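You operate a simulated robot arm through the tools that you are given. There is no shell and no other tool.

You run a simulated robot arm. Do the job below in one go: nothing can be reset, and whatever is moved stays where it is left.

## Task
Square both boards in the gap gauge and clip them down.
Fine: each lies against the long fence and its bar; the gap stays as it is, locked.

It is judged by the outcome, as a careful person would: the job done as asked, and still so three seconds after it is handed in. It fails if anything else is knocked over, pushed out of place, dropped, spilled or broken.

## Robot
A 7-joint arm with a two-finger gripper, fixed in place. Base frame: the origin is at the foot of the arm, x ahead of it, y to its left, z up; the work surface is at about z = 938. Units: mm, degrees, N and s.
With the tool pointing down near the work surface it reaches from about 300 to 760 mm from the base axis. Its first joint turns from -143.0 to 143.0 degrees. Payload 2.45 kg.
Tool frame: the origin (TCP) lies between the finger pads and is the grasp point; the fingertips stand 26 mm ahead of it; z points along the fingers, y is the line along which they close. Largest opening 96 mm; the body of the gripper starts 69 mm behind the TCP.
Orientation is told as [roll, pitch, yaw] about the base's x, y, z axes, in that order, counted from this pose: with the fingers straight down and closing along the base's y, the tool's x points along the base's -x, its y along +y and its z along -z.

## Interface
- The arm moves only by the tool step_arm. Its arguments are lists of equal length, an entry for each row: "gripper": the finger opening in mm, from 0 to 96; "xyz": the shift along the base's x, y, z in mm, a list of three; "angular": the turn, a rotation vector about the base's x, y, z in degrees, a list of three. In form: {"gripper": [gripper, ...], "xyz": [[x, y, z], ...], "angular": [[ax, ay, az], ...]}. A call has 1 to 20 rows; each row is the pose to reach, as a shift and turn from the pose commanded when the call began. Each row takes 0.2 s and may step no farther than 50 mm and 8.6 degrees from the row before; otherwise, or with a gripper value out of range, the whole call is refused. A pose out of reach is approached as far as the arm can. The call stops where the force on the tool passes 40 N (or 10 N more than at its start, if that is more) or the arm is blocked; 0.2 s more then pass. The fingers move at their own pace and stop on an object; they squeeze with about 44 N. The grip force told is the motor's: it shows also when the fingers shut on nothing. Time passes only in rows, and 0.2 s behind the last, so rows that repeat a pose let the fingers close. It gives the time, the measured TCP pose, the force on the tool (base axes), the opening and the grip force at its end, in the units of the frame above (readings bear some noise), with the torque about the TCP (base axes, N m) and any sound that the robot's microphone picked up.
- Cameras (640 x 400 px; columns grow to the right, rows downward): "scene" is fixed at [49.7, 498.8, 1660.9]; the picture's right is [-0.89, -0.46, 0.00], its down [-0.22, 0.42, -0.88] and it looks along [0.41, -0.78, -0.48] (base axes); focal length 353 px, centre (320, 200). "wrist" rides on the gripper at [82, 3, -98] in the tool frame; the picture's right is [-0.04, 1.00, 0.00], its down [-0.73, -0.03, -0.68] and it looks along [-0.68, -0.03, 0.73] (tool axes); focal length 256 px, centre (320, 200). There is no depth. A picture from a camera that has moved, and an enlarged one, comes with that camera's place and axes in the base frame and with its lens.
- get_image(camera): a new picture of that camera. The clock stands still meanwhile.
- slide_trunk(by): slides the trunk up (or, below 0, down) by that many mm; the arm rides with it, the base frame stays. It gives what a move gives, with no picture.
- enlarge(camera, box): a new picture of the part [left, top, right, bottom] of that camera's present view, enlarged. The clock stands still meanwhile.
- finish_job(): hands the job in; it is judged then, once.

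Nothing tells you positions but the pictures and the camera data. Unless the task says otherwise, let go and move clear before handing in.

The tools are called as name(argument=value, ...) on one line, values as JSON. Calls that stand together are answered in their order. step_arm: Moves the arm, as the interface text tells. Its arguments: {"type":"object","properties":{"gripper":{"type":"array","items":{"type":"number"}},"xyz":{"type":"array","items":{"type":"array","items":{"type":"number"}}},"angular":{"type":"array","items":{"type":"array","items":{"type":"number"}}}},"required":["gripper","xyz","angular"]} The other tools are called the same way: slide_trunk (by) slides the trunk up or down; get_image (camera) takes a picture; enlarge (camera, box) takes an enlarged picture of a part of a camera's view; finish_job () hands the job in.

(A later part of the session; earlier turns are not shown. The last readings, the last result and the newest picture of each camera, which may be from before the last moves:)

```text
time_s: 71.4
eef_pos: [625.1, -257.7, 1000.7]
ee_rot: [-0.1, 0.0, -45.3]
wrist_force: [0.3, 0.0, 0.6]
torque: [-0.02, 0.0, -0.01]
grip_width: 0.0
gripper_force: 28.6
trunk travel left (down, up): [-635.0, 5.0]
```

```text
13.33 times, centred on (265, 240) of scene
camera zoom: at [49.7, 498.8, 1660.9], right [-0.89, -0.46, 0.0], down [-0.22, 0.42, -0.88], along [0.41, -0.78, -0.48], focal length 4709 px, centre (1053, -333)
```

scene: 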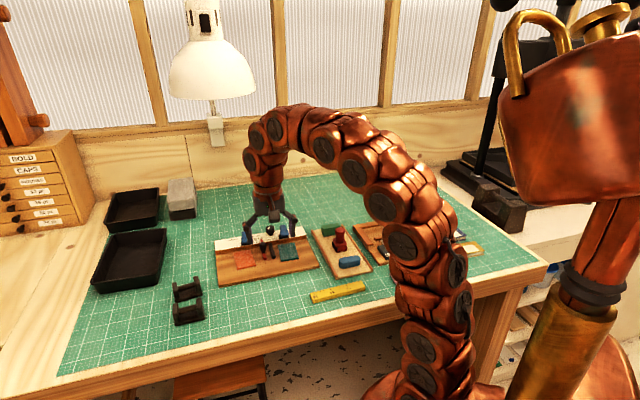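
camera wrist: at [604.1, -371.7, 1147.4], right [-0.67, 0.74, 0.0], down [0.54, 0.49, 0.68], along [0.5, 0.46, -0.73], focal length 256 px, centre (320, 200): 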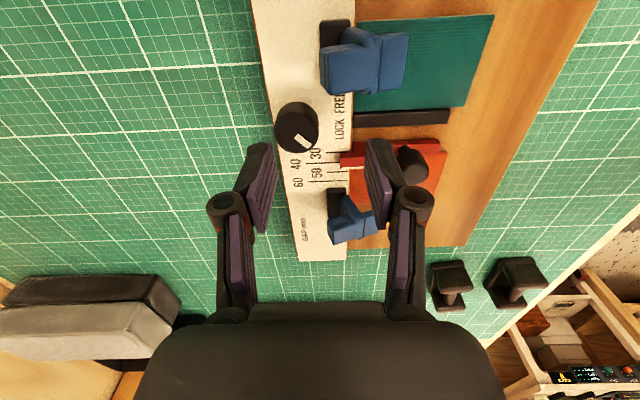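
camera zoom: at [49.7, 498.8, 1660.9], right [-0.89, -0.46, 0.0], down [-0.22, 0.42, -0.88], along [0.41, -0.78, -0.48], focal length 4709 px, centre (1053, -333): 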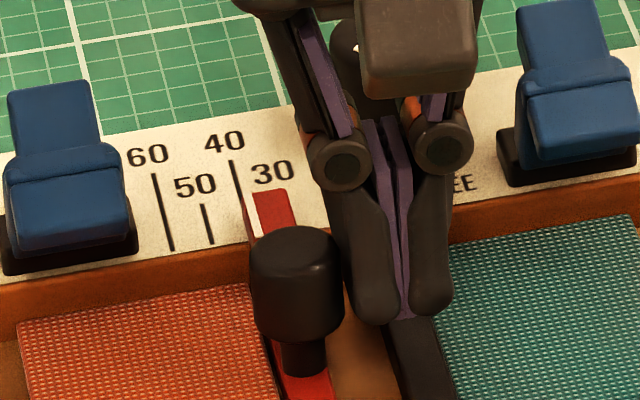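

step_arm(gripper=[0, 0, 0], xyz=[[0.4, 0.3, 0], [0.8, 0.5, 0], [0.8, 0.5, 0]], angular=[[0, 0, 0], [0, 0, 0], [0, 0, 0]])

enlarge(camera="scene", box=[250, 225, 280, 255])

```text
time_s: 72.2
eef_pos: [627.0, -257.6, 1001.2]
ee_rot: [0.1, 0.1, -45.2]
wrist_force: [-1.2, -1.7, 3.3]
torque: [0.01, -0.02, 0.0]
grip_width: 0.0
gripper_force: 28.7
trunk travel left (down, up): [-635.0, 5.0]
```

```text
13.33 times, centred on (265, 240) of scene
camera zoom: at [49.7, 498.8, 1660.9], right [-0.89, -0.46, 0.0], down [-0.22, 0.42, -0.88], along [0.41, -0.78, -0.48], focal length 4709 px, centre (1053, -333)
```

zoom: 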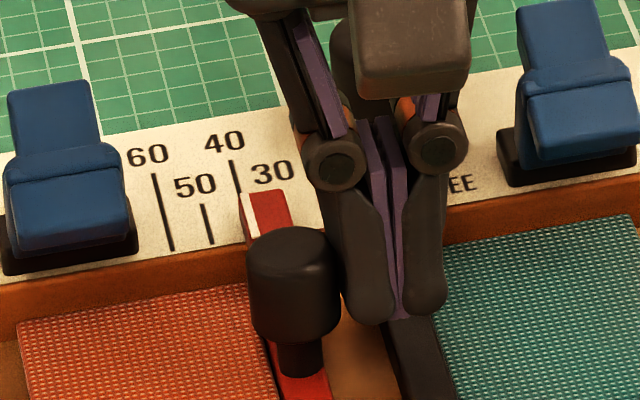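

Contact made: the bar moved ~0.65 mm and should now be at its initial place. Backing off and rising to measure.

step_arm(gripper=[0, 0, 30, 60, 85, 85], xyz=[[-2, -2, 0], [-6, -6, 0], [-8, 0, 40], [-18, 25, 70], [-26.8, 60.3, 75], [-26.8, 60.3, 75]], angular=[[0, 0, 0], [0, 0, 0], [0, 0, 0], [0, 0, 0.2], [0, 0, 0.2], [0, 0, 0.2]])

enlarge(camera="wrist", box=[310, 150, 420, 250])

enlarge(camera="wrist", box=[310, 100, 360, 150])

enlarge(camera="wrist", box=[325, 165, 395, 205])

enlarge(camera="scene", box=[260, 225, 310, 262])

```text
time_s: 73.6
eef_pos: [601.1, -195.5, 1076.0]
ee_rot: [0.0, 0.1, -44.9]
wrist_force: [-0.1, 0.0, -0.3]
torque: [-0.01, 0.04, 0.0]
grip_width: 83.7
gripper_force: 0.1
trunk travel left (down, up): [-635.0, 5.0]
```

```text
4.00 times, centred on (365, 200) of wrist
camera zoom: at [546.5, -135.8, 1174.3], right [0.73, 0.68, 0.0], down [0.5, -0.54, 0.68], along [0.46, -0.5, -0.73], focal length 1024 px, centre (140, 200)
```

zoom: 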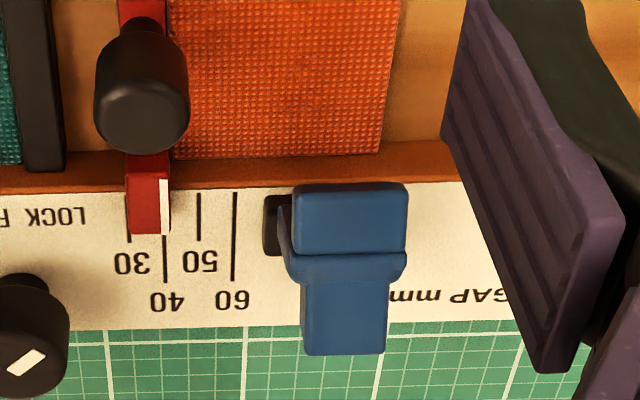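

```text
8.00 times, centred on (335, 125) of wrist
camera zoom: at [546.5, -135.8, 1174.3], right [0.73, 0.68, 0.0], down [0.5, -0.54, 0.68], along [0.46, -0.5, -0.73], focal length 2048 px, centre (200, 800)
```

zoom: 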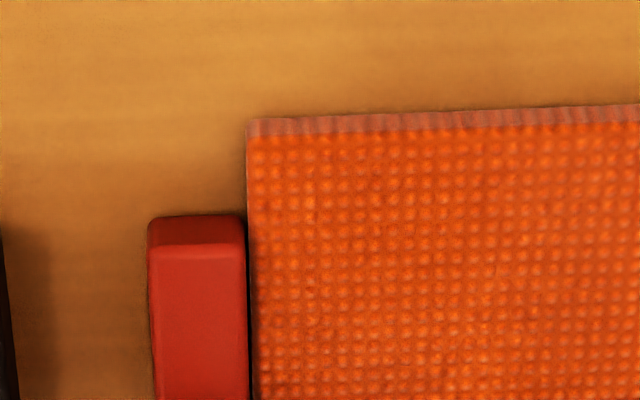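

```text
9.14 times, centred on (360, 185) of wrist
camera zoom: at [546.5, -135.8, 1174.3], right [0.73, 0.68, 0.0], down [0.5, -0.54, 0.68], along [0.46, -0.5, -0.73], focal length 2340 px, centre (-46, 337)
```

zoom: 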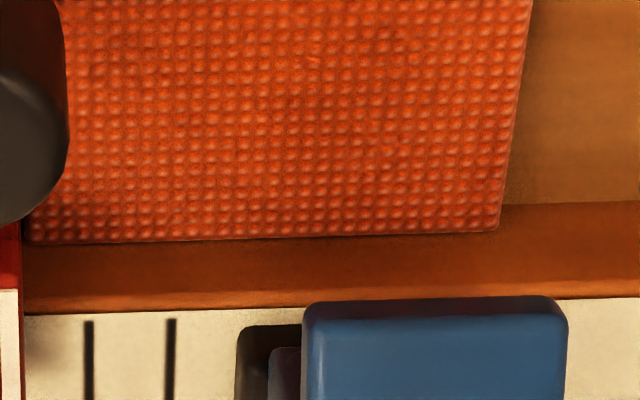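

```text
10.81 times, centred on (285, 244) of scene
camera zoom: at [49.7, 498.8, 1660.9], right [-0.89, -0.46, 0.0], down [-0.22, 0.42, -0.88], along [0.41, -0.78, -0.48], focal length 3818 px, centre (698, -270)
```

zoom: 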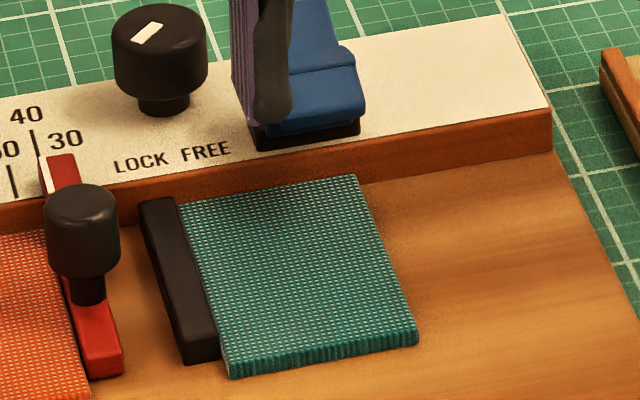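

The gap is back at its initial value (within ~0.2–0.3 mm), and the orange board lies flush on the fence and bar. Now the clips: I'll push the teal clip's rear thumb-block forward from behind. Moving behind it, high, with closed fingers.

step_arm(gripper=[50, 20, 0, 0, 0, 0], xyz=[[5, -35, 0], [15, -75, 0], [25, -110, 0], [36, -140, 0], [48, -163.8, 0], [48, -163.8, -12]], angular=[[0, 0, 0], [0, 0, 0], [0, 0, 0], [0, 0, -0.2], [0, 0, -0.3], [0, 0, -0.3]])

get_image(camera="wrist")

enlarge(camera="scene", box=[240, 190, 330, 255])

```text
time_s: 75.0
eef_pos: [647.2, -358.7, 1061.9]
ee_rot: [0.0, 0.1, -45.3]
wrist_force: [-0.5, 0.3, -0.6]
torque: [0.01, 0.02, 0.01]
grip_width: 0.1
gripper_force: 28.7
trunk travel left (down, up): [-635.0, 5.0]
```

```text
taken
camera wrist: at [592.5, -297.8, 1160.2], right [0.74, 0.67, 0.0], down [0.5, -0.54, 0.68], along [0.46, -0.5, -0.73], focal length 256 px, centre (320, 200)
```

wrist: 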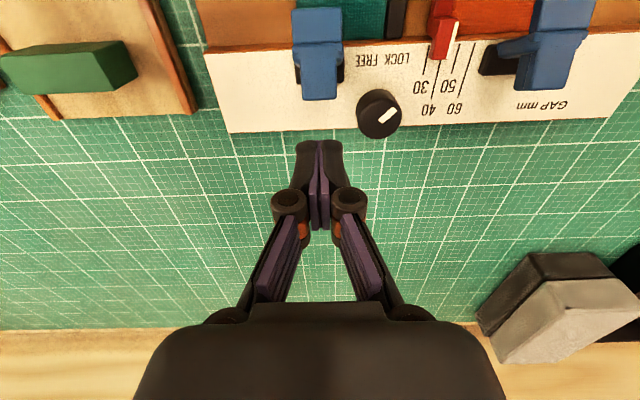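

```text
6.15 times, centred on (285, 222) of scene
camera zoom: at [49.7, 498.8, 1660.9], right [-0.89, -0.46, 0.0], down [-0.22, 0.42, -0.88], along [0.41, -0.78, -0.48], focal length 2173 px, centre (535, 62)
```

zoom: 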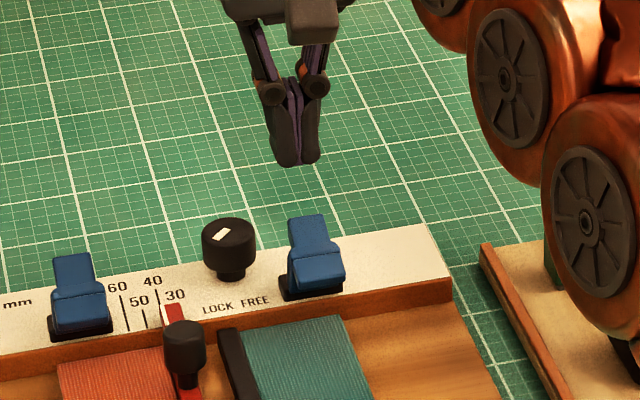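

enlarge(camera="wrist", box=[270, 0, 370, 110])

step_arm(gripper=[0, 0, 0], xyz=[[0, 0, -15], [0, 0, -28], [0, 0, -33]], angular=[[0, 0, 0], [0, 0, 0], [0, 0, 0]])

enlarge(camera="scene", box=[255, 205, 315, 250])

get_image(camera="wrist")

```text
3.64 times, centred on (320, 55) of wrist
camera zoom: at [592.5, -297.8, 1160.2], right [0.74, 0.67, 0.0], down [0.5, -0.54, 0.68], along [0.46, -0.5, -0.73], focal length 931 px, centre (320, 727)
```

zoom: 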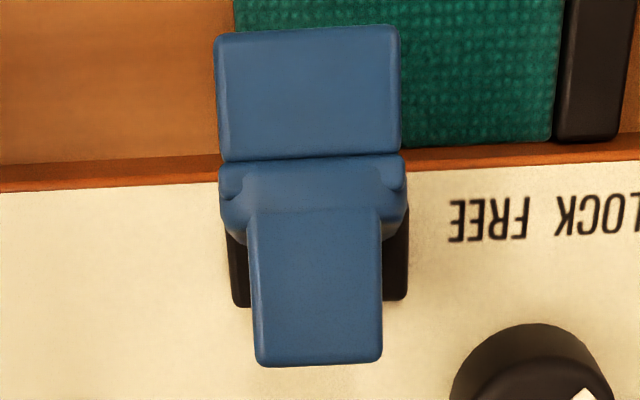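

```text
time_s: 75.8
eef_pos: [646.6, -361.1, 1030.5]
ee_rot: [-0.1, 0.1, -45.2]
wrist_force: [0.6, 0.3, -0.8]
torque: [0.0, 0.03, -0.02]
grip_width: 0.0
gripper_force: 27.9
trunk travel left (down, up): [-635.0, 5.0]
```

```text
8.89 times, centred on (285, 228) of scene
camera zoom: at [49.7, 498.8, 1660.9], right [-0.89, -0.46, 0.0], down [-0.22, 0.42, -0.88], along [0.41, -0.78, -0.48], focal length 3139 px, centre (631, -44)
```

zoom: 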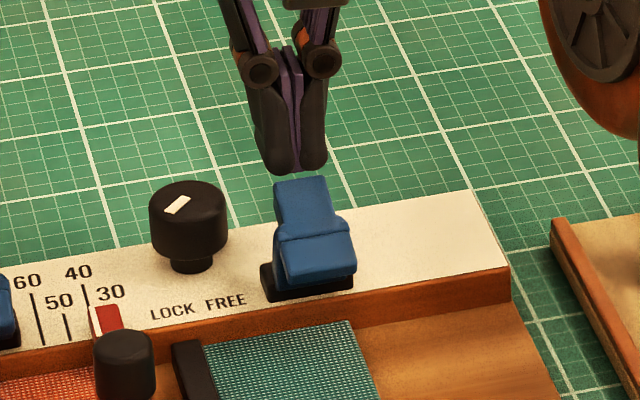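

```text
taken
camera wrist: at [592.5, -300.0, 1128.8], right [0.74, 0.67, 0.0], down [0.5, -0.54, 0.68], along [0.46, -0.5, -0.73], focal length 256 px, centre (320, 200)
```

wrist: 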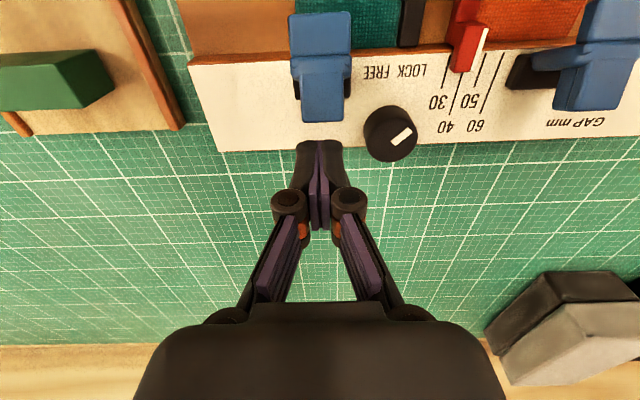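

Finger lines up with the clip's handle (handle end at n≈689, z≈1006). Lowering behind it.

step_arm(gripper=[0, 0, 0], xyz=[[2, 2, -8], [2, 2, -16], [2, 2, -20.5]], angular=[[0, 0, 0], [0, 0, 0], [0, 0, 0]])

enlarge(camera="scene", box=[255, 205, 315, 250])

enlarge(camera="wrist", box=[260, 20, 380, 180])

```text
time_s: 76.6
eef_pos: [651.1, -358.9, 1010.5]
ee_rot: [0.0, 0.0, -45.3]
wrist_force: [0.5, 0.2, -0.6]
torque: [0.01, 0.02, -0.03]
grip_width: 0.1
gripper_force: 28.5
trunk travel left (down, up): [-635.0, 5.0]
```

```text
8.89 times, centred on (285, 228) of scene
camera zoom: at [49.7, 498.8, 1660.9], right [-0.89, -0.46, 0.0], down [-0.22, 0.42, -0.88], along [0.41, -0.78, -0.48], focal length 3139 px, centre (631, -44)
```

zoom: 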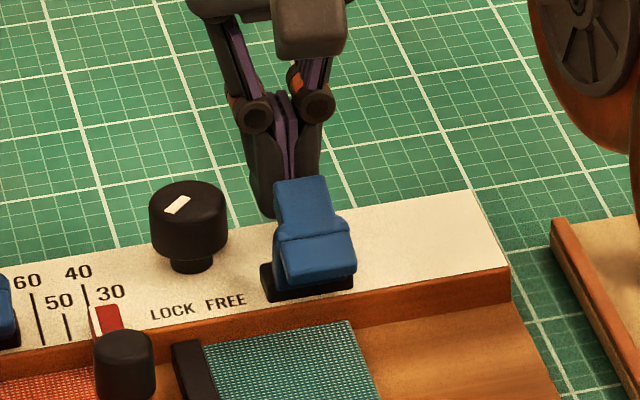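

```text
2.50 times, centred on (320, 100) of wrist
camera zoom: at [595.6, -298.9, 1108.3], right [0.74, 0.67, 0.0], down [0.49, -0.54, 0.68], along [0.46, -0.5, -0.73], focal length 640 px, centre (320, 450)
```

zoom: 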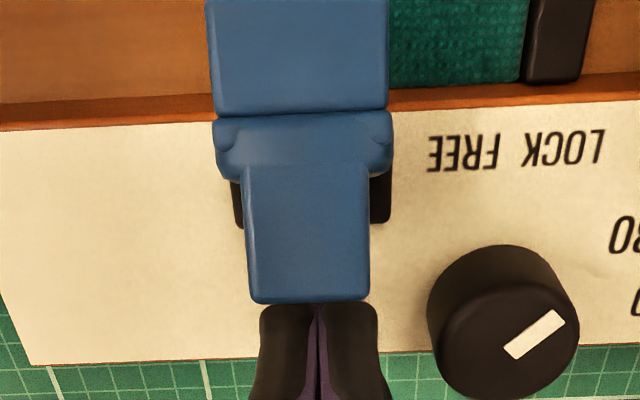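

Right behind the handle. Pushing forward (toward the board) in small rows.

step_arm(gripper=[0, 0, 0, 0, 0, 0], xyz=[[-2.8, 2.8, 0], [-5.6, 5.7, 0], [-8.4, 8.5, 0], [-11.2, 11.4, 0], [-14.1, 14.2, 0], [-16.9, 17.1, 0]], angular=[[0, 0, 0], [0, 0, 0], [0, 0, 0], [0, 0, 0], [0, 0, 0], [0, 0, 0]])

enlarge(camera="scene", box=[255, 205, 315, 250])

get_image(camera="wrist")

```text
time_s: 78.0
eef_pos: [632.9, -343.0, 1009.3]
ee_rot: [0.0, 0.0, -45.2]
wrist_force: [-0.2, 0.0, 0.8]
torque: [0.03, -0.02, -0.02]
grip_width: 0.0
gripper_force: 28.3
trunk travel left (down, up): [-635.0, 5.0]
```

```text
8.89 times, centred on (285, 228) of scene
camera zoom: at [49.7, 498.8, 1660.9], right [-0.89, -0.46, 0.0], down [-0.22, 0.42, -0.88], along [0.41, -0.78, -0.48], focal length 3139 px, centre (631, -44)
```

zoom: 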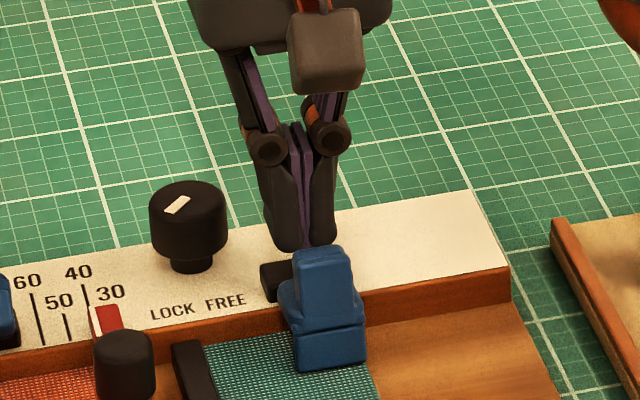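

```text
taken
camera wrist: at [578.1, -282.3, 1108.0], right [0.74, 0.67, 0.0], down [0.5, -0.54, 0.68], along [0.46, -0.5, -0.73], focal length 256 px, centre (320, 200)
```

wrist: 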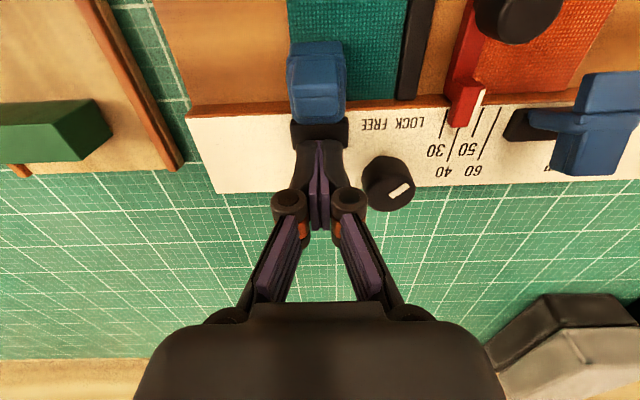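

The clip flipped over forward onto the teal board. Zooming to see whether it is fully down.

enlarge(camera="scene", box=[270, 225, 305, 250])

enlarge(camera="wrist", box=[260, 20, 400, 150])

```text
16.00 times, centred on (288, 238) of scene
camera zoom: at [49.7, 498.8, 1660.9], right [-0.89, -0.46, 0.0], down [-0.22, 0.42, -0.88], along [0.41, -0.78, -0.48], focal length 5650 px, centre (840, -400)
```

zoom: 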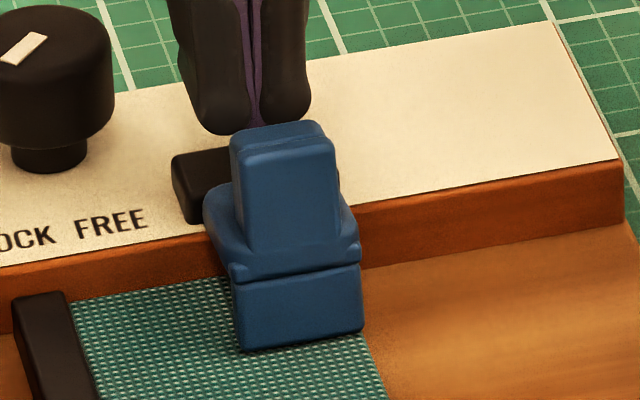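

```text
3.08 times, centred on (330, 85) of wrist
camera zoom: at [578.1, -282.3, 1108.0], right [0.74, 0.67, 0.0], down [0.5, -0.54, 0.68], along [0.46, -0.5, -0.73], focal length 788 px, centre (289, 554)
```

zoom: 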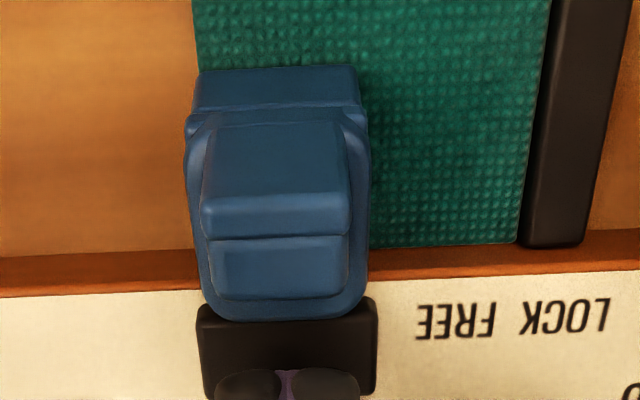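

The teal clip has snapped down onto the board. I'll rise and press gently on top of its handle to make sure it is seated.

step_arm(gripper=[0, 0, 0, 0], xyz=[[0, 0, 25], [0, 0, 45], [-15, 15, 45], [-28.8, 29.2, 40]], angular=[[0, 0, 0], [0, 0, 0], [0, 0, 0], [0, 0, 0]])

enlarge(camera="scene", box=[255, 205, 315, 260])

get_image(camera="wrist")

```text
time_s: 79.0
eef_pos: [605.9, -314.0, 1050.2]
ee_rot: [0.0, -0.1, -45.3]
wrist_force: [0.7, -0.1, -0.6]
torque: [0.0, 0.05, -0.01]
grip_width: 0.1
gripper_force: 28.4
trunk travel left (down, up): [-635.0, 5.0]
```

```text
7.27 times, centred on (285, 232) of scene
camera zoom: at [49.7, 498.8, 1660.9], right [-0.89, -0.46, 0.0], down [-0.22, 0.42, -0.88], along [0.41, -0.78, -0.48], focal length 2568 px, centre (574, -36)
```

zoom: 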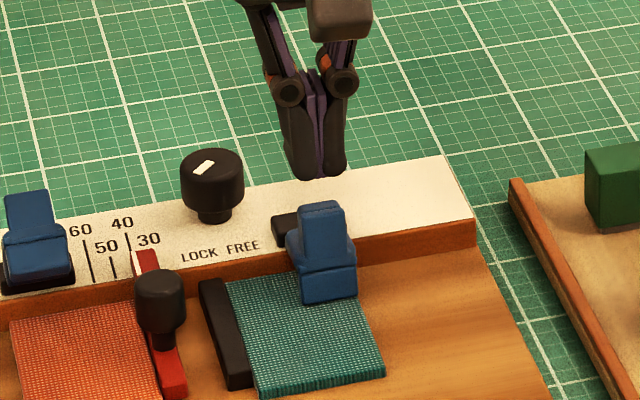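

```text
taken
camera wrist: at [550.6, -252.8, 1147.8], right [0.74, 0.67, 0.0], down [0.49, -0.54, 0.68], along [0.46, -0.5, -0.73], focal length 256 px, centre (320, 200)
```

wrist: 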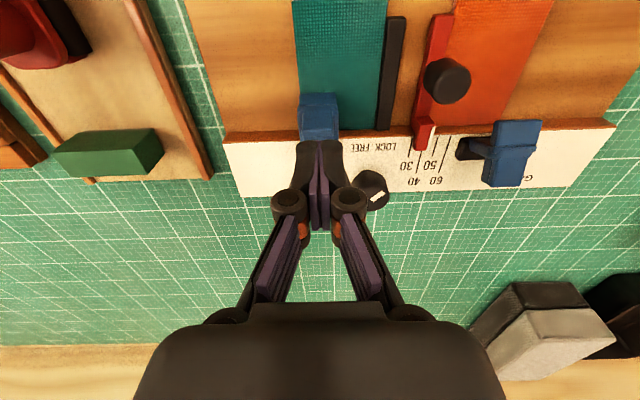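

step_arm(gripper=[0, 0, 0, 0], xyz=[[0, 0, -8], [0, 0, -14], [0, 0, -18], [0, 0, -21]], angular=[[0, 0, 0], [0, 0, 0], [0, 0, 0], [0, 0, 0]])

enlarge(camera="scene", box=[265, 215, 310, 250])

```text
time_s: 80.0
eef_pos: [604.7, -315.2, 1028.5]
ee_rot: [0.0, 0.1, -45.4]
wrist_force: [0.4, -0.4, 0.3]
torque: [0.03, 0.01, -0.01]
grip_width: 0.0
gripper_force: 28.6
trunk travel left (down, up): [-635.0, 5.0]
```

```text
11.43 times, centred on (288, 232) of scene
camera zoom: at [49.7, 498.8, 1660.9], right [-0.89, -0.46, 0.0], down [-0.22, 0.42, -0.88], along [0.41, -0.78, -0.48], focal length 4036 px, centre (691, -171)
```

zoom: 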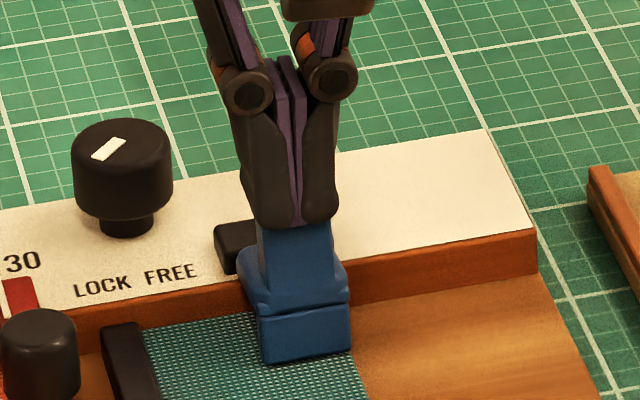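

step_arm(gripper=[0, 0], xyz=[[0, 0, -1.5], [0, 0, -3]], angular=[[0, 0, 0], [0, 0, 0]])

step_arm(gripper=[0, 0], xyz=[[0, 0, -1], [0, 0, -2]], angular=[[0, 0, 0], [0, 0, 0]])

```text
time_s: 80.6
eef_pos: [604.8, -312.9, 1026.6]
ee_rot: [-0.1, 0.0, -45.3]
wrist_force: [-0.1, -0.6, -0.2]
torque: [0.02, -0.02, -0.01]
grip_width: 0.0
gripper_force: 28.5
trunk travel left (down, up): [-635.0, 5.0]
```

```text
time_s: 81.2
eef_pos: [604.6, -312.1, 1025.6]
ee_rot: [0.0, -0.1, -45.3]
wrist_force: [-0.7, 1.1, 12.0]
torque: [0.0, -0.02, 0.04]
grip_width: 6.1
gripper_force: 28.7
trunk travel left (down, up): [-635.0, 5.0]
```

The handle takes 12 N from above without moving further – seated. Rising and checking the clip and board.

step_arm(gripper=[0, 0, 0, 30, 60], xyz=[[0, 0, 5], [0, 0, 30], [-5, 20, 50], [-10, 50, 55], [-5, 90, 55]], angular=[[0, 0, 0], [0, 0, 0], [0, 0, 0], [0, 0, 0], [0, 0, 0]])

enlarge(camera="scene", box=[260, 220, 310, 260])

get_image(camera="wrist")

```text
time_s: 82.4
eef_pos: [601.0, -222.2, 1077.4]
ee_rot: [0.1, 0.0, -45.3]
wrist_force: [0.0, 0.2, 0.7]
torque: [0.03, -0.02, -0.02]
grip_width: 49.7
gripper_force: 0.1
trunk travel left (down, up): [-635.0, 5.0]
```

```text
10.00 times, centred on (285, 240) of scene
camera zoom: at [49.7, 498.8, 1660.9], right [-0.89, -0.46, 0.0], down [-0.22, 0.42, -0.88], along [0.41, -0.78, -0.48], focal length 3532 px, centre (670, -200)
```

zoom: 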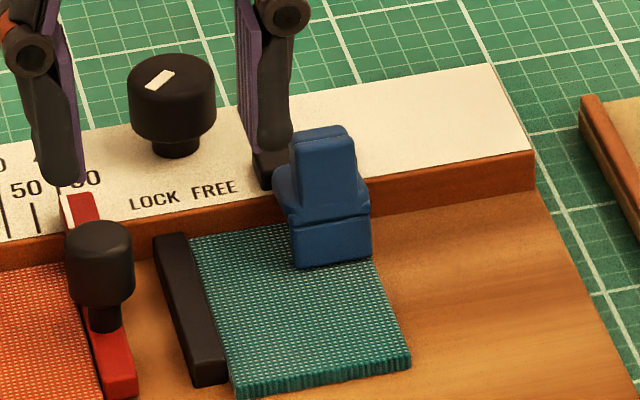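

```text
taken
camera wrist: at [544.6, -161.3, 1175.9], right [0.74, 0.67, 0.0], down [0.49, -0.54, 0.68], along [0.46, -0.5, -0.73], focal length 256 px, centre (320, 200)
```

wrist: 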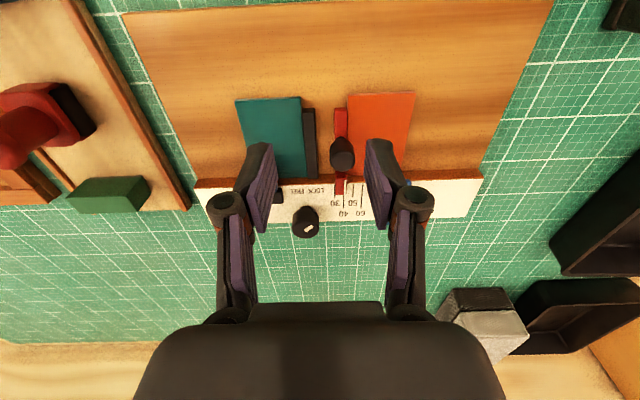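

Teal is clipped and unmoved. For the orange clip, which is farther out, I'll tilt the tool ~20° outward to reach behind it. First hovering in front of it, then tilting and reaching over.

step_arm(gripper=[30, 0, 0, 0], xyz=[[30, 2, 10], [60, 4, 20], [90, 6, 20], [90, 6, 20]], angular=[[0, 0, 0], [0, 0, 0], [0, 0, 0], [0, 0, 0]])

step_arm(gripper=[0, 0, 0, 0, 0], xyz=[[5, -5, 0], [15, -15, 0], [25, -25, -5], [37, -37, -20], [49.5, -50, -32]], angular=[[-3.5, -3.5, 0], [-7.1, -7, 0], [-10.7, -10.5, 0], [-14.2, -14.1, 0], [-14.2, -14.1, 0]])

get_image(camera="wrist")

enlarge(camera="scene", box=[200, 180, 300, 260])

```text
time_s: 83.4
eef_pos: [690.1, -217.8, 1099.7]
ee_rot: [0.1, 0.0, -45.3]
wrist_force: [0.0, -0.9, -0.5]
torque: [-0.03, 0.03, 0.0]
grip_width: 0.0
gripper_force: 28.4
trunk travel left (down, up): [-635.0, 5.0]
```

```text
time_s: 84.6
eef_pos: [740.0, -266.9, 1068.7]
ee_rot: [0.2, -20.2, -45.4]
wrist_force: [0.6, 0.0, 0.9]
torque: [0.01, -0.01, -0.01]
grip_width: 0.0
gripper_force: 28.2
trunk travel left (down, up): [-635.0, 5.0]
```

```text
taken
camera wrist: at [664.8, -185.7, 1132.6], right [0.74, 0.68, 0.02], down [0.3, -0.34, 0.89], along [0.61, -0.65, -0.46], focal length 256 px, centre (320, 200)
```

wrist: 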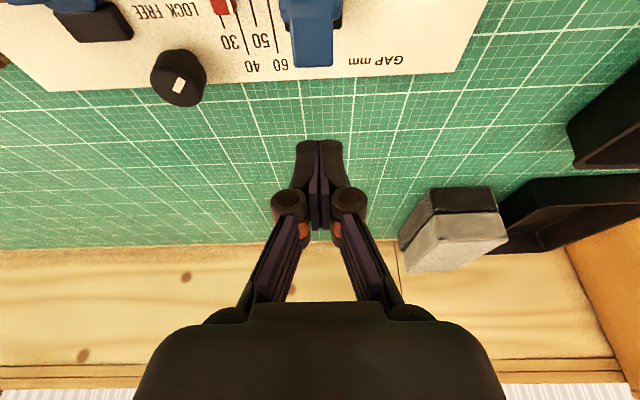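

```text
5.00 times, centred on (250, 220) of scene
camera zoom: at [49.7, 498.8, 1660.9], right [-0.89, -0.46, 0.0], down [-0.22, 0.42, -0.88], along [0.41, -0.78, -0.48], focal length 1766 px, centre (670, 100)
```

zoom: 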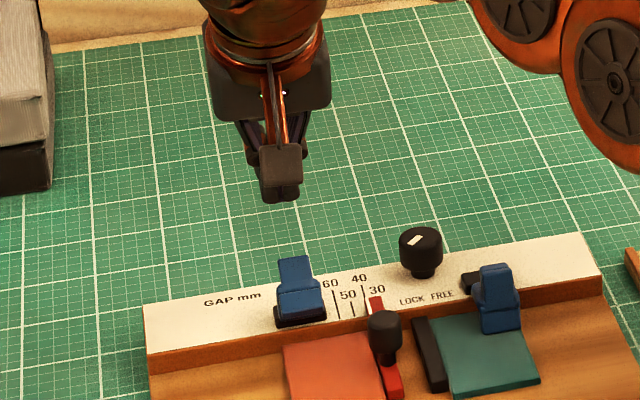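

Aligned with the orange clip (s≈338). Lowering behind its handle.

step_arm(gripper=[0, 0, 0, 0], xyz=[[0, 0, -20], [0, 0, -38], [0, 0, -50], [0, 0, -55]], angular=[[0, 0, 0], [0, 0, 0], [0, 0, 0], [0, 0, 0]])

enlarge(camera="wrist", box=[240, 0, 400, 180])

enlarge(camera="scene", box=[215, 205, 285, 255])

```text
time_s: 85.6
eef_pos: [739.4, -267.9, 1012.6]
ee_rot: [0.2, -20.0, -45.3]
wrist_force: [-0.3, -0.2, 0.4]
torque: [-0.02, 0.03, 0.05]
grip_width: 0.3
gripper_force: 28.8
trunk travel left (down, up): [-635.0, 5.0]
```

```text
2.22 times, centred on (320, 90) of wrist
camera zoom: at [664.4, -187.5, 1076.6], right [0.74, 0.68, 0.01], down [0.3, -0.35, 0.89], along [0.61, -0.65, -0.46], focal length 569 px, centre (320, 444)
```

zoom: 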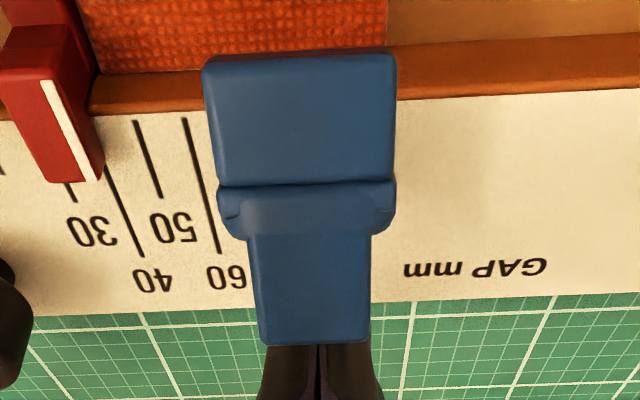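

```text
8.00 times, centred on (250, 230) of scene
camera zoom: at [49.7, 498.8, 1660.9], right [-0.89, -0.46, 0.0], down [-0.22, 0.42, -0.88], along [0.41, -0.78, -0.48], focal length 2825 px, centre (880, -40)
```

zoom: 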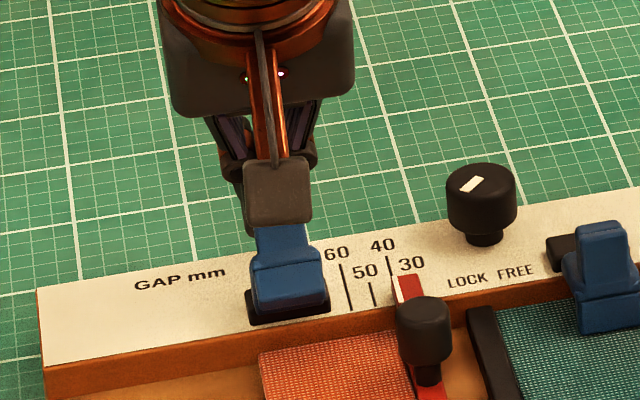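

Directly behind the handle. Pulling it forward in small rows.

step_arm(gripper=[0, 0, 0, 0, 0, 0, 0], xyz=[[-2.8, 2.8, 0], [-5.6, 5.7, 0], [-8.4, 8.5, 0], [-11.2, 11.4, 0], [-14.1, 14.2, 0], [-16.2, 16.4, 0], [-17.6, 17.8, 0]], angular=[[0, 0, 0], [0, 0, 0], [0, 0, 0], [0, 0, 0], [0, 0, 0], [0, 0, 0], [0, 0, 0]])

enlarge(camera="wrist", box=[220, 0, 420, 180])

enlarge(camera="scene", box=[215, 205, 285, 260])

```text
time_s: 87.2
eef_pos: [721.5, -248.6, 1013.4]
ee_rot: [-0.1, -20.1, -45.3]
wrist_force: [-0.1, -0.3, -0.5]
torque: [0.02, -0.01, -0.02]
grip_width: 0.1
gripper_force: 28.5
trunk travel left (down, up): [-635.0, 5.0]
```

```text
2.22 times, centred on (320, 90) of wrist
camera zoom: at [646.0, -168.0, 1077.2], right [0.74, 0.68, 0.01], down [0.3, -0.35, 0.89], along [0.61, -0.65, -0.46], focal length 569 px, centre (320, 444)
```

zoom: 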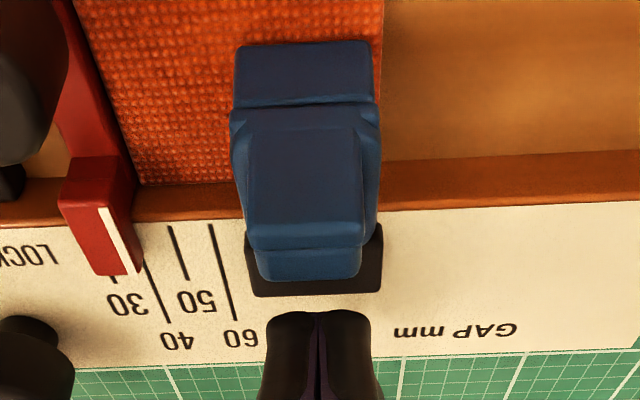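

```text
7.27 times, centred on (250, 232) of scene
camera zoom: at [49.7, 498.8, 1660.9], right [-0.89, -0.46, 0.0], down [-0.22, 0.42, -0.88], along [0.41, -0.78, -0.48], focal length 2568 px, centre (829, -36)
```

zoom: 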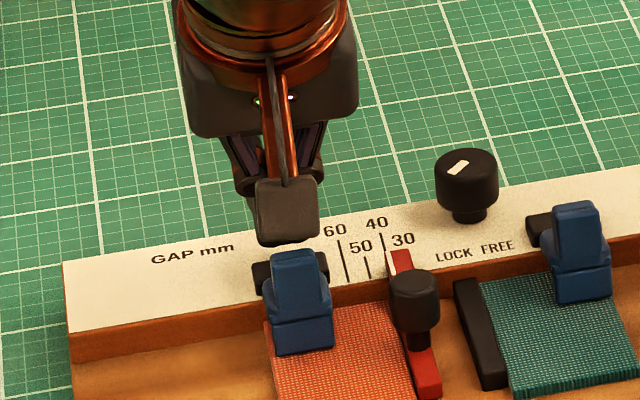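

The orange clip flipped down too. Rising, untilting, and pressing its handle gently to seat it.

step_arm(gripper=[0, 0, 0, 0, 0, 0], xyz=[[0, 0, 30], [0, 0, 60], [-6, 6, 60], [-13, 13, 55], [-20, 20, 50], [-25.6, 25.5, 40]], angular=[[0, 0, 0], [0, 0, 0], [4.7, 4.6, 0], [9.5, 9.4, 0], [14.2, 14.1, 0], [14.2, 14.1, 0]])

get_image(camera="wrist")

enlarge(camera="scene", box=[215, 205, 285, 260])

```text
time_s: 88.6
eef_pos: [697.1, -224.2, 1053.9]
ee_rot: [0.0, 0.1, -45.3]
wrist_force: [-0.1, 0.1, -0.4]
torque: [0.04, 0.01, 0.02]
grip_width: 0.0
gripper_force: 28.0
trunk travel left (down, up): [-635.0, 5.0]
```

```text
taken
camera wrist: at [642.8, -163.3, 1151.2], right [0.74, 0.67, 0.0], down [0.5, -0.54, 0.68], along [0.46, -0.5, -0.74], focal length 256 px, centre (320, 200)
```

wrist: 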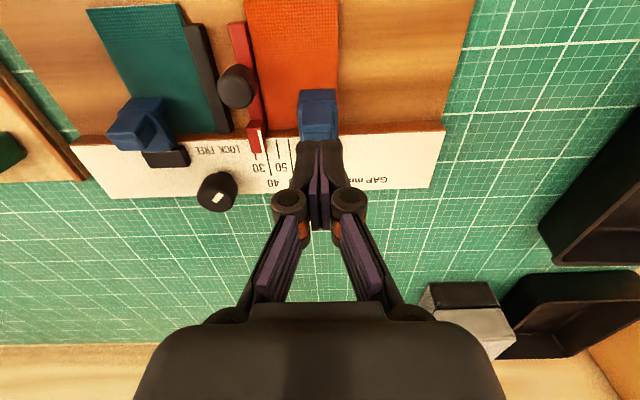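

```text
7.27 times, centred on (250, 232) of scene
camera zoom: at [49.7, 498.8, 1660.9], right [-0.89, -0.46, 0.0], down [-0.22, 0.42, -0.88], along [0.41, -0.78, -0.48], focal length 2568 px, centre (829, -36)
```

zoom: 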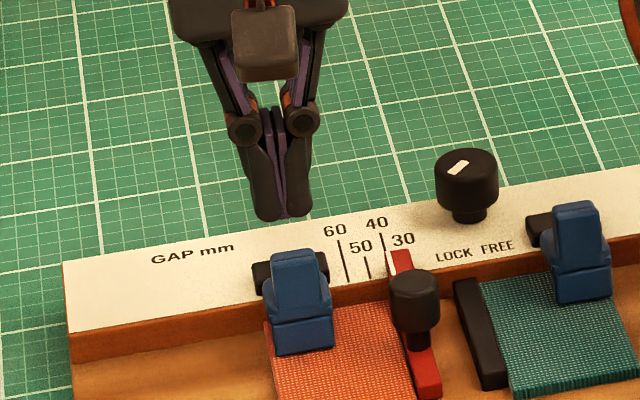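

step_arm(gripper=[0, 0, 0, 0], xyz=[[0, 0, -10], [0, 0, -18], [0, 0, -22], [0, 0, -25]], angular=[[0, 0, 0], [0, 0, 0], [0, 0, 0], [0, 0, 0]])

step_arm(gripper=[0, 0], xyz=[[0, 0, -1], [0, 0, -2]], angular=[[0, 0, 0], [0, 0, 0]])

```text
time_s: 89.6
eef_pos: [698.1, -223.0, 1027.1]
ee_rot: [0.0, -0.1, -45.2]
wrist_force: [0.3, 0.9, 0.5]
torque: [0.0, 0.01, -0.01]
grip_width: 0.0
gripper_force: 28.9
trunk travel left (down, up): [-635.0, 5.0]
```

```text
time_s: 90.2
eef_pos: [696.5, -222.8, 1026.5]
ee_rot: [0.0, -0.1, -45.3]
wrist_force: [-0.6, -1.2, 2.1]
torque: [-0.01, 0.01, 0.03]
grip_width: 6.0
gripper_force: 28.4
trunk travel left (down, up): [-635.0, 5.0]
```

step_arm(gripper=[0, 0], xyz=[[0, 0, -0.7], [0, 0, -1.4]], angular=[[0, 0, 0], [0, 0, 0]])

step_arm(gripper=[0, 0, 0, 40, 70, 85, 85], xyz=[[0, 0, 5], [0, 0, 30], [-20, 10, 48], [-55, 18, 50], [-90, 25, 50], [-95.5, 27, 50], [-95.5, 27, 50]], angular=[[0, 0, 0], [0, 0, 0], [0, 0, 0], [0, 0, 0], [0, 0, 0.3], [0, 0, 0.3], [0, 0, 0.3]])

enlarge(camera="wrist", box=[310, 150, 420, 250])

enlarge(camera="wrist", box=[200, 80, 440, 250])

enlarge(camera="scene", box=[260, 225, 310, 262])

```text
time_s: 90.8
eef_pos: [695.1, -223.4, 1025.6]
ee_rot: [0.1, -0.2, -45.4]
wrist_force: [-3.2, -0.5, 13.2]
torque: [-0.01, 0.1, 0.02]
grip_width: 6.0
gripper_force: 28.3
trunk travel left (down, up): [-635.0, 5.0]
```

```text
time_s: 92.4
eef_pos: [598.9, -196.7, 1075.4]
ee_rot: [0.0, 0.1, -45.0]
wrist_force: [0.1, 0.5, -0.5]
torque: [-0.01, -0.01, -0.01]
grip_width: 83.6
gripper_force: 0.0
trunk travel left (down, up): [-635.0, 5.0]
```

```text
4.00 times, centred on (365, 200) of wrist
camera zoom: at [543.2, -136.9, 1172.2], right [0.73, 0.68, 0.0], down [0.5, -0.54, 0.68], along [0.46, -0.5, -0.73], focal length 1024 px, centre (140, 200)
```

zoom: 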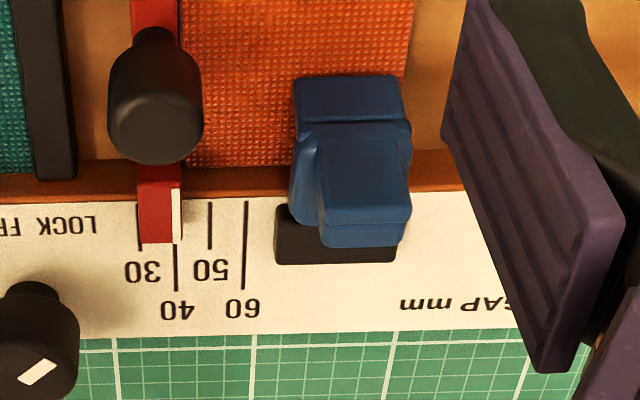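

```text
2.35 times, centred on (320, 165) of wrist
camera zoom: at [543.2, -136.9, 1172.2], right [0.73, 0.68, 0.0], down [0.5, -0.54, 0.68], along [0.46, -0.5, -0.73], focal length 602 px, centre (320, 282)
```

zoom: 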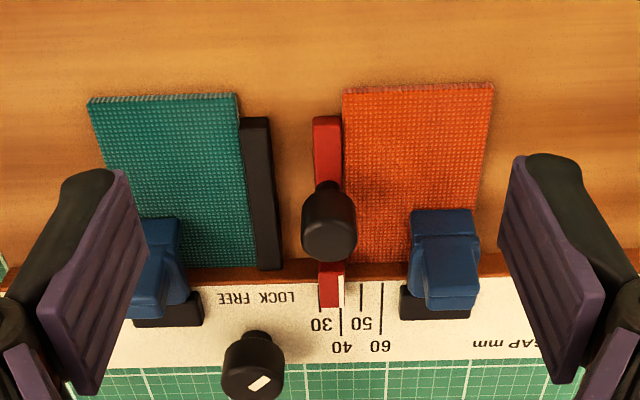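

```text
10.81 times, centred on (285, 244) of scene
camera zoom: at [49.7, 498.8, 1660.9], right [-0.89, -0.46, 0.0], down [-0.22, 0.42, -0.88], along [0.41, -0.78, -0.48], focal length 3818 px, centre (698, -270)
```

zoom: 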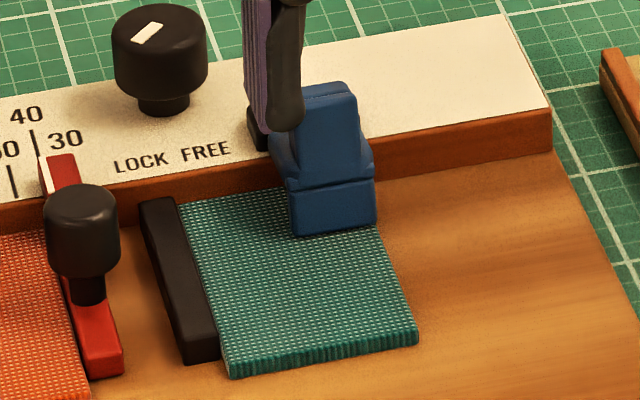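

Both clips are down and the gap pointer is at its initial mark. Final close check of the contact lines.

enlarge(camera="wrist", box=[310, 110, 360, 160])

enlarge(camera="wrist", box=[325, 165, 395, 210])

enlarge(camera="wrist", box=[255, 165, 325, 210])

enlarge(camera="wrist", box=[270, 110, 320, 160])

```text
8.00 times, centred on (335, 135) of wrist
camera zoom: at [543.2, -136.9, 1172.2], right [0.73, 0.68, 0.0], down [0.5, -0.54, 0.68], along [0.46, -0.5, -0.73], focal length 2048 px, centre (200, 720)
```

zoom: 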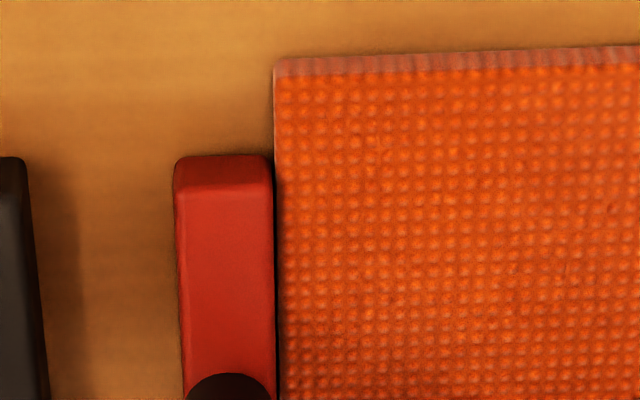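

```text
8.89 times, centred on (360, 188) of wrist
camera zoom: at [543.2, -136.9, 1172.2], right [0.73, 0.68, 0.0], down [0.5, -0.54, 0.68], along [0.46, -0.5, -0.73], focal length 2276 px, centre (-36, 311)
```

zoom: 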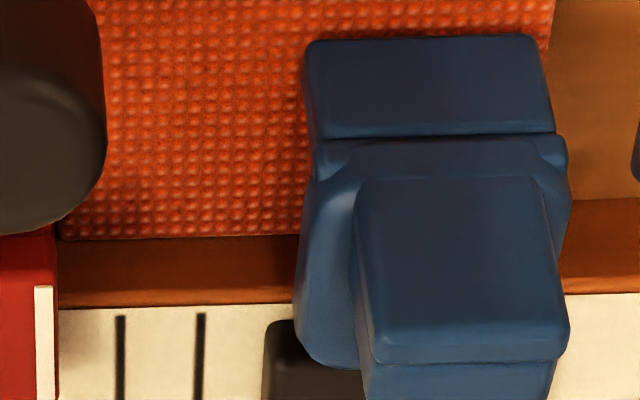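

```text
8.89 times, centred on (290, 188) of wrist
camera zoom: at [543.2, -136.9, 1172.2], right [0.73, 0.68, 0.0], down [0.5, -0.54, 0.68], along [0.46, -0.5, -0.73], focal length 2276 px, centre (587, 311)
```

zoom: 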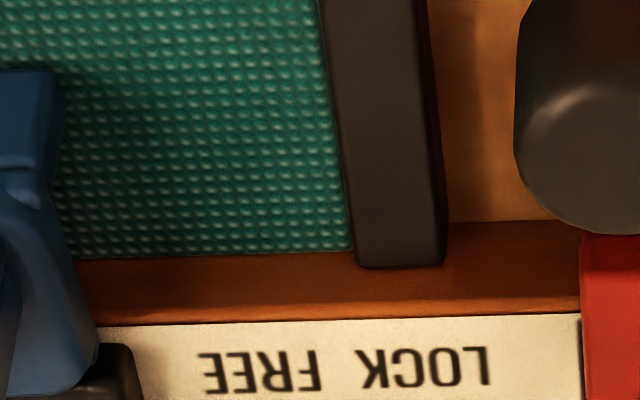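

```text
8.00 times, centred on (295, 135) of wrist
camera zoom: at [543.2, -136.9, 1172.2], right [0.73, 0.68, 0.0], down [0.5, -0.54, 0.68], along [0.46, -0.5, -0.73], focal length 2048 px, centre (520, 720)
```

zoom: 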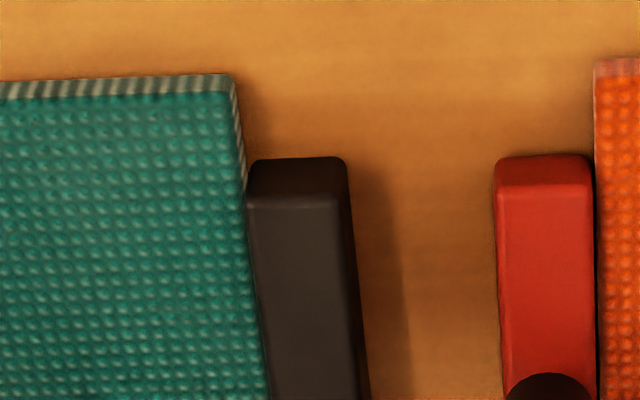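

Both boards are flush and clipped, pointer at 40, knob at LOCK. Moving the arm clear, up and back toward the start pose.

step_arm(gripper=[85, 85, 85, 85, 85, 85, 85, 85], xyz=[[-10, 5, 40], [-35, 5, 70], [-70, 5, 100], [-105, 5, 125], [-140, 5, 145], [-175, 5, 160], [-210, 5, 165], [-240, 5, 165]], angular=[[0, 0, 0], [0, 0, 0], [0, 0, 6], [0, 0, 13], [0, 0, 20], [0, 0, 28], [0, 0, 36], [0, 0, 44]])

get_image(camera="scene")

enlarge(camera="scene", box=[200, 200, 330, 290])

get_image(camera="wrist")

```text
time_s: 94.2
eef_pos: [361.7, -192.6, 1239.0]
ee_rot: [0.0, 0.0, -0.8]
wrist_force: [0.2, -0.3, -0.1]
torque: [0.0, 0.04, 0.0]
grip_width: 85.0
gripper_force: 0.0
trunk travel left (down, up): [-635.0, 5.0]
```

```text
taken
```

scene: 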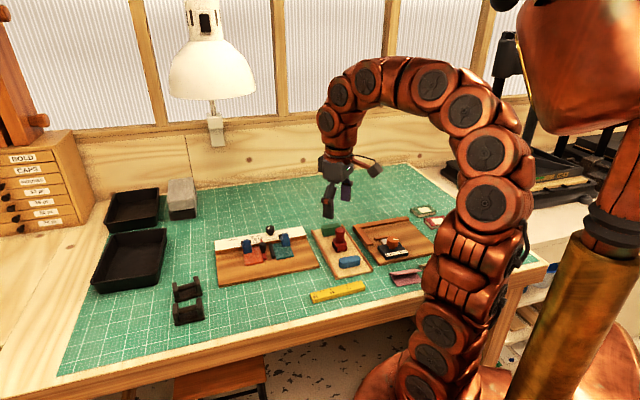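

```text
4.44 times, centred on (265, 245) of scene
camera zoom: at [49.7, 498.8, 1660.9], right [-0.89, -0.46, 0.0], down [-0.22, 0.42, -0.88], along [0.41, -0.78, -0.48], focal length 1570 px, centre (564, 0)
```

zoom: 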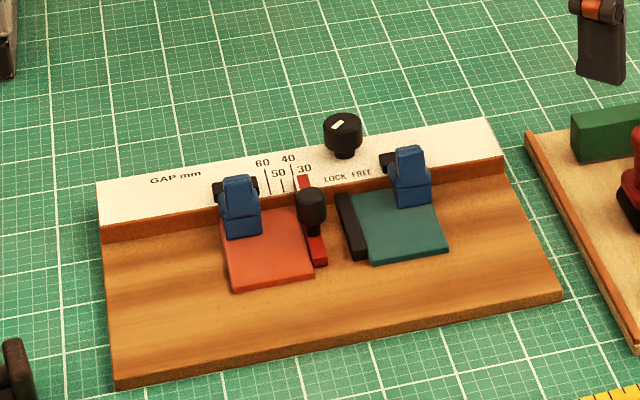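

```text
taken
camera wrist: at [280.8, -187.5, 1337.3], right [0.05, 1.0, 0.0], down [0.73, -0.04, 0.68], along [0.68, -0.04, -0.73], focal length 256 px, centre (320, 200)
```

wrist: 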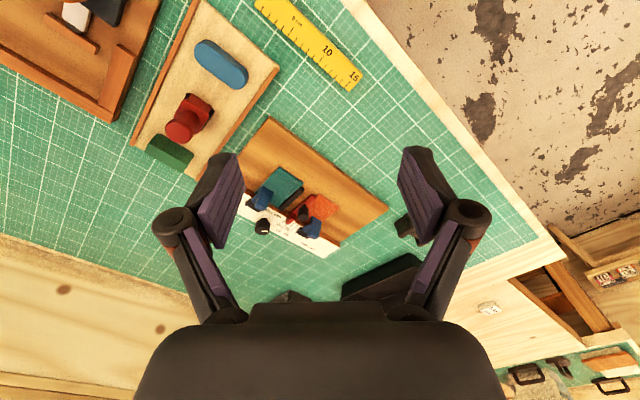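

Everything else is undisturbed. One last unobstructed look compared with the early picture of the same crop.

enlarge(camera="scene", box=[230, 215, 310, 265])

enlarge(camera="scene", box=[240, 230, 275, 260])

```text
8.00 times, centred on (270, 240) of scene
camera zoom: at [49.7, 498.8, 1660.9], right [-0.89, -0.46, 0.0], down [-0.22, 0.42, -0.88], along [0.41, -0.78, -0.48], focal length 2825 px, centre (720, -120)
```

zoom: 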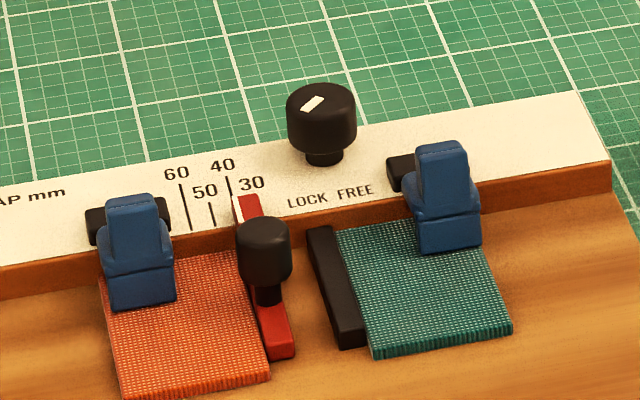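

```text
13.33 times, centred on (258, 245) of scene
camera zoom: at [49.7, 498.8, 1660.9], right [-0.89, -0.46, 0.0], down [-0.22, 0.42, -0.88], along [0.41, -0.78, -0.48], focal length 4709 px, centre (1153, -400)
```

zoom: 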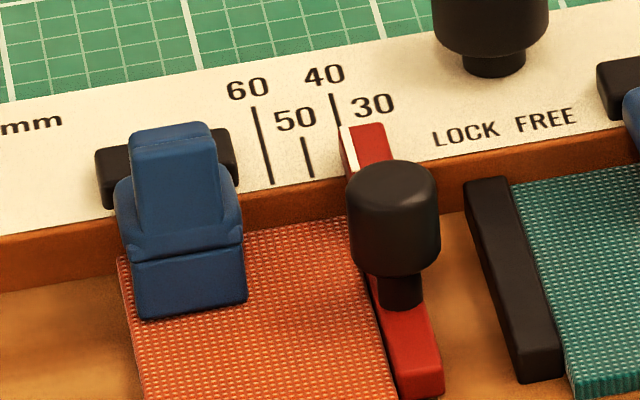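

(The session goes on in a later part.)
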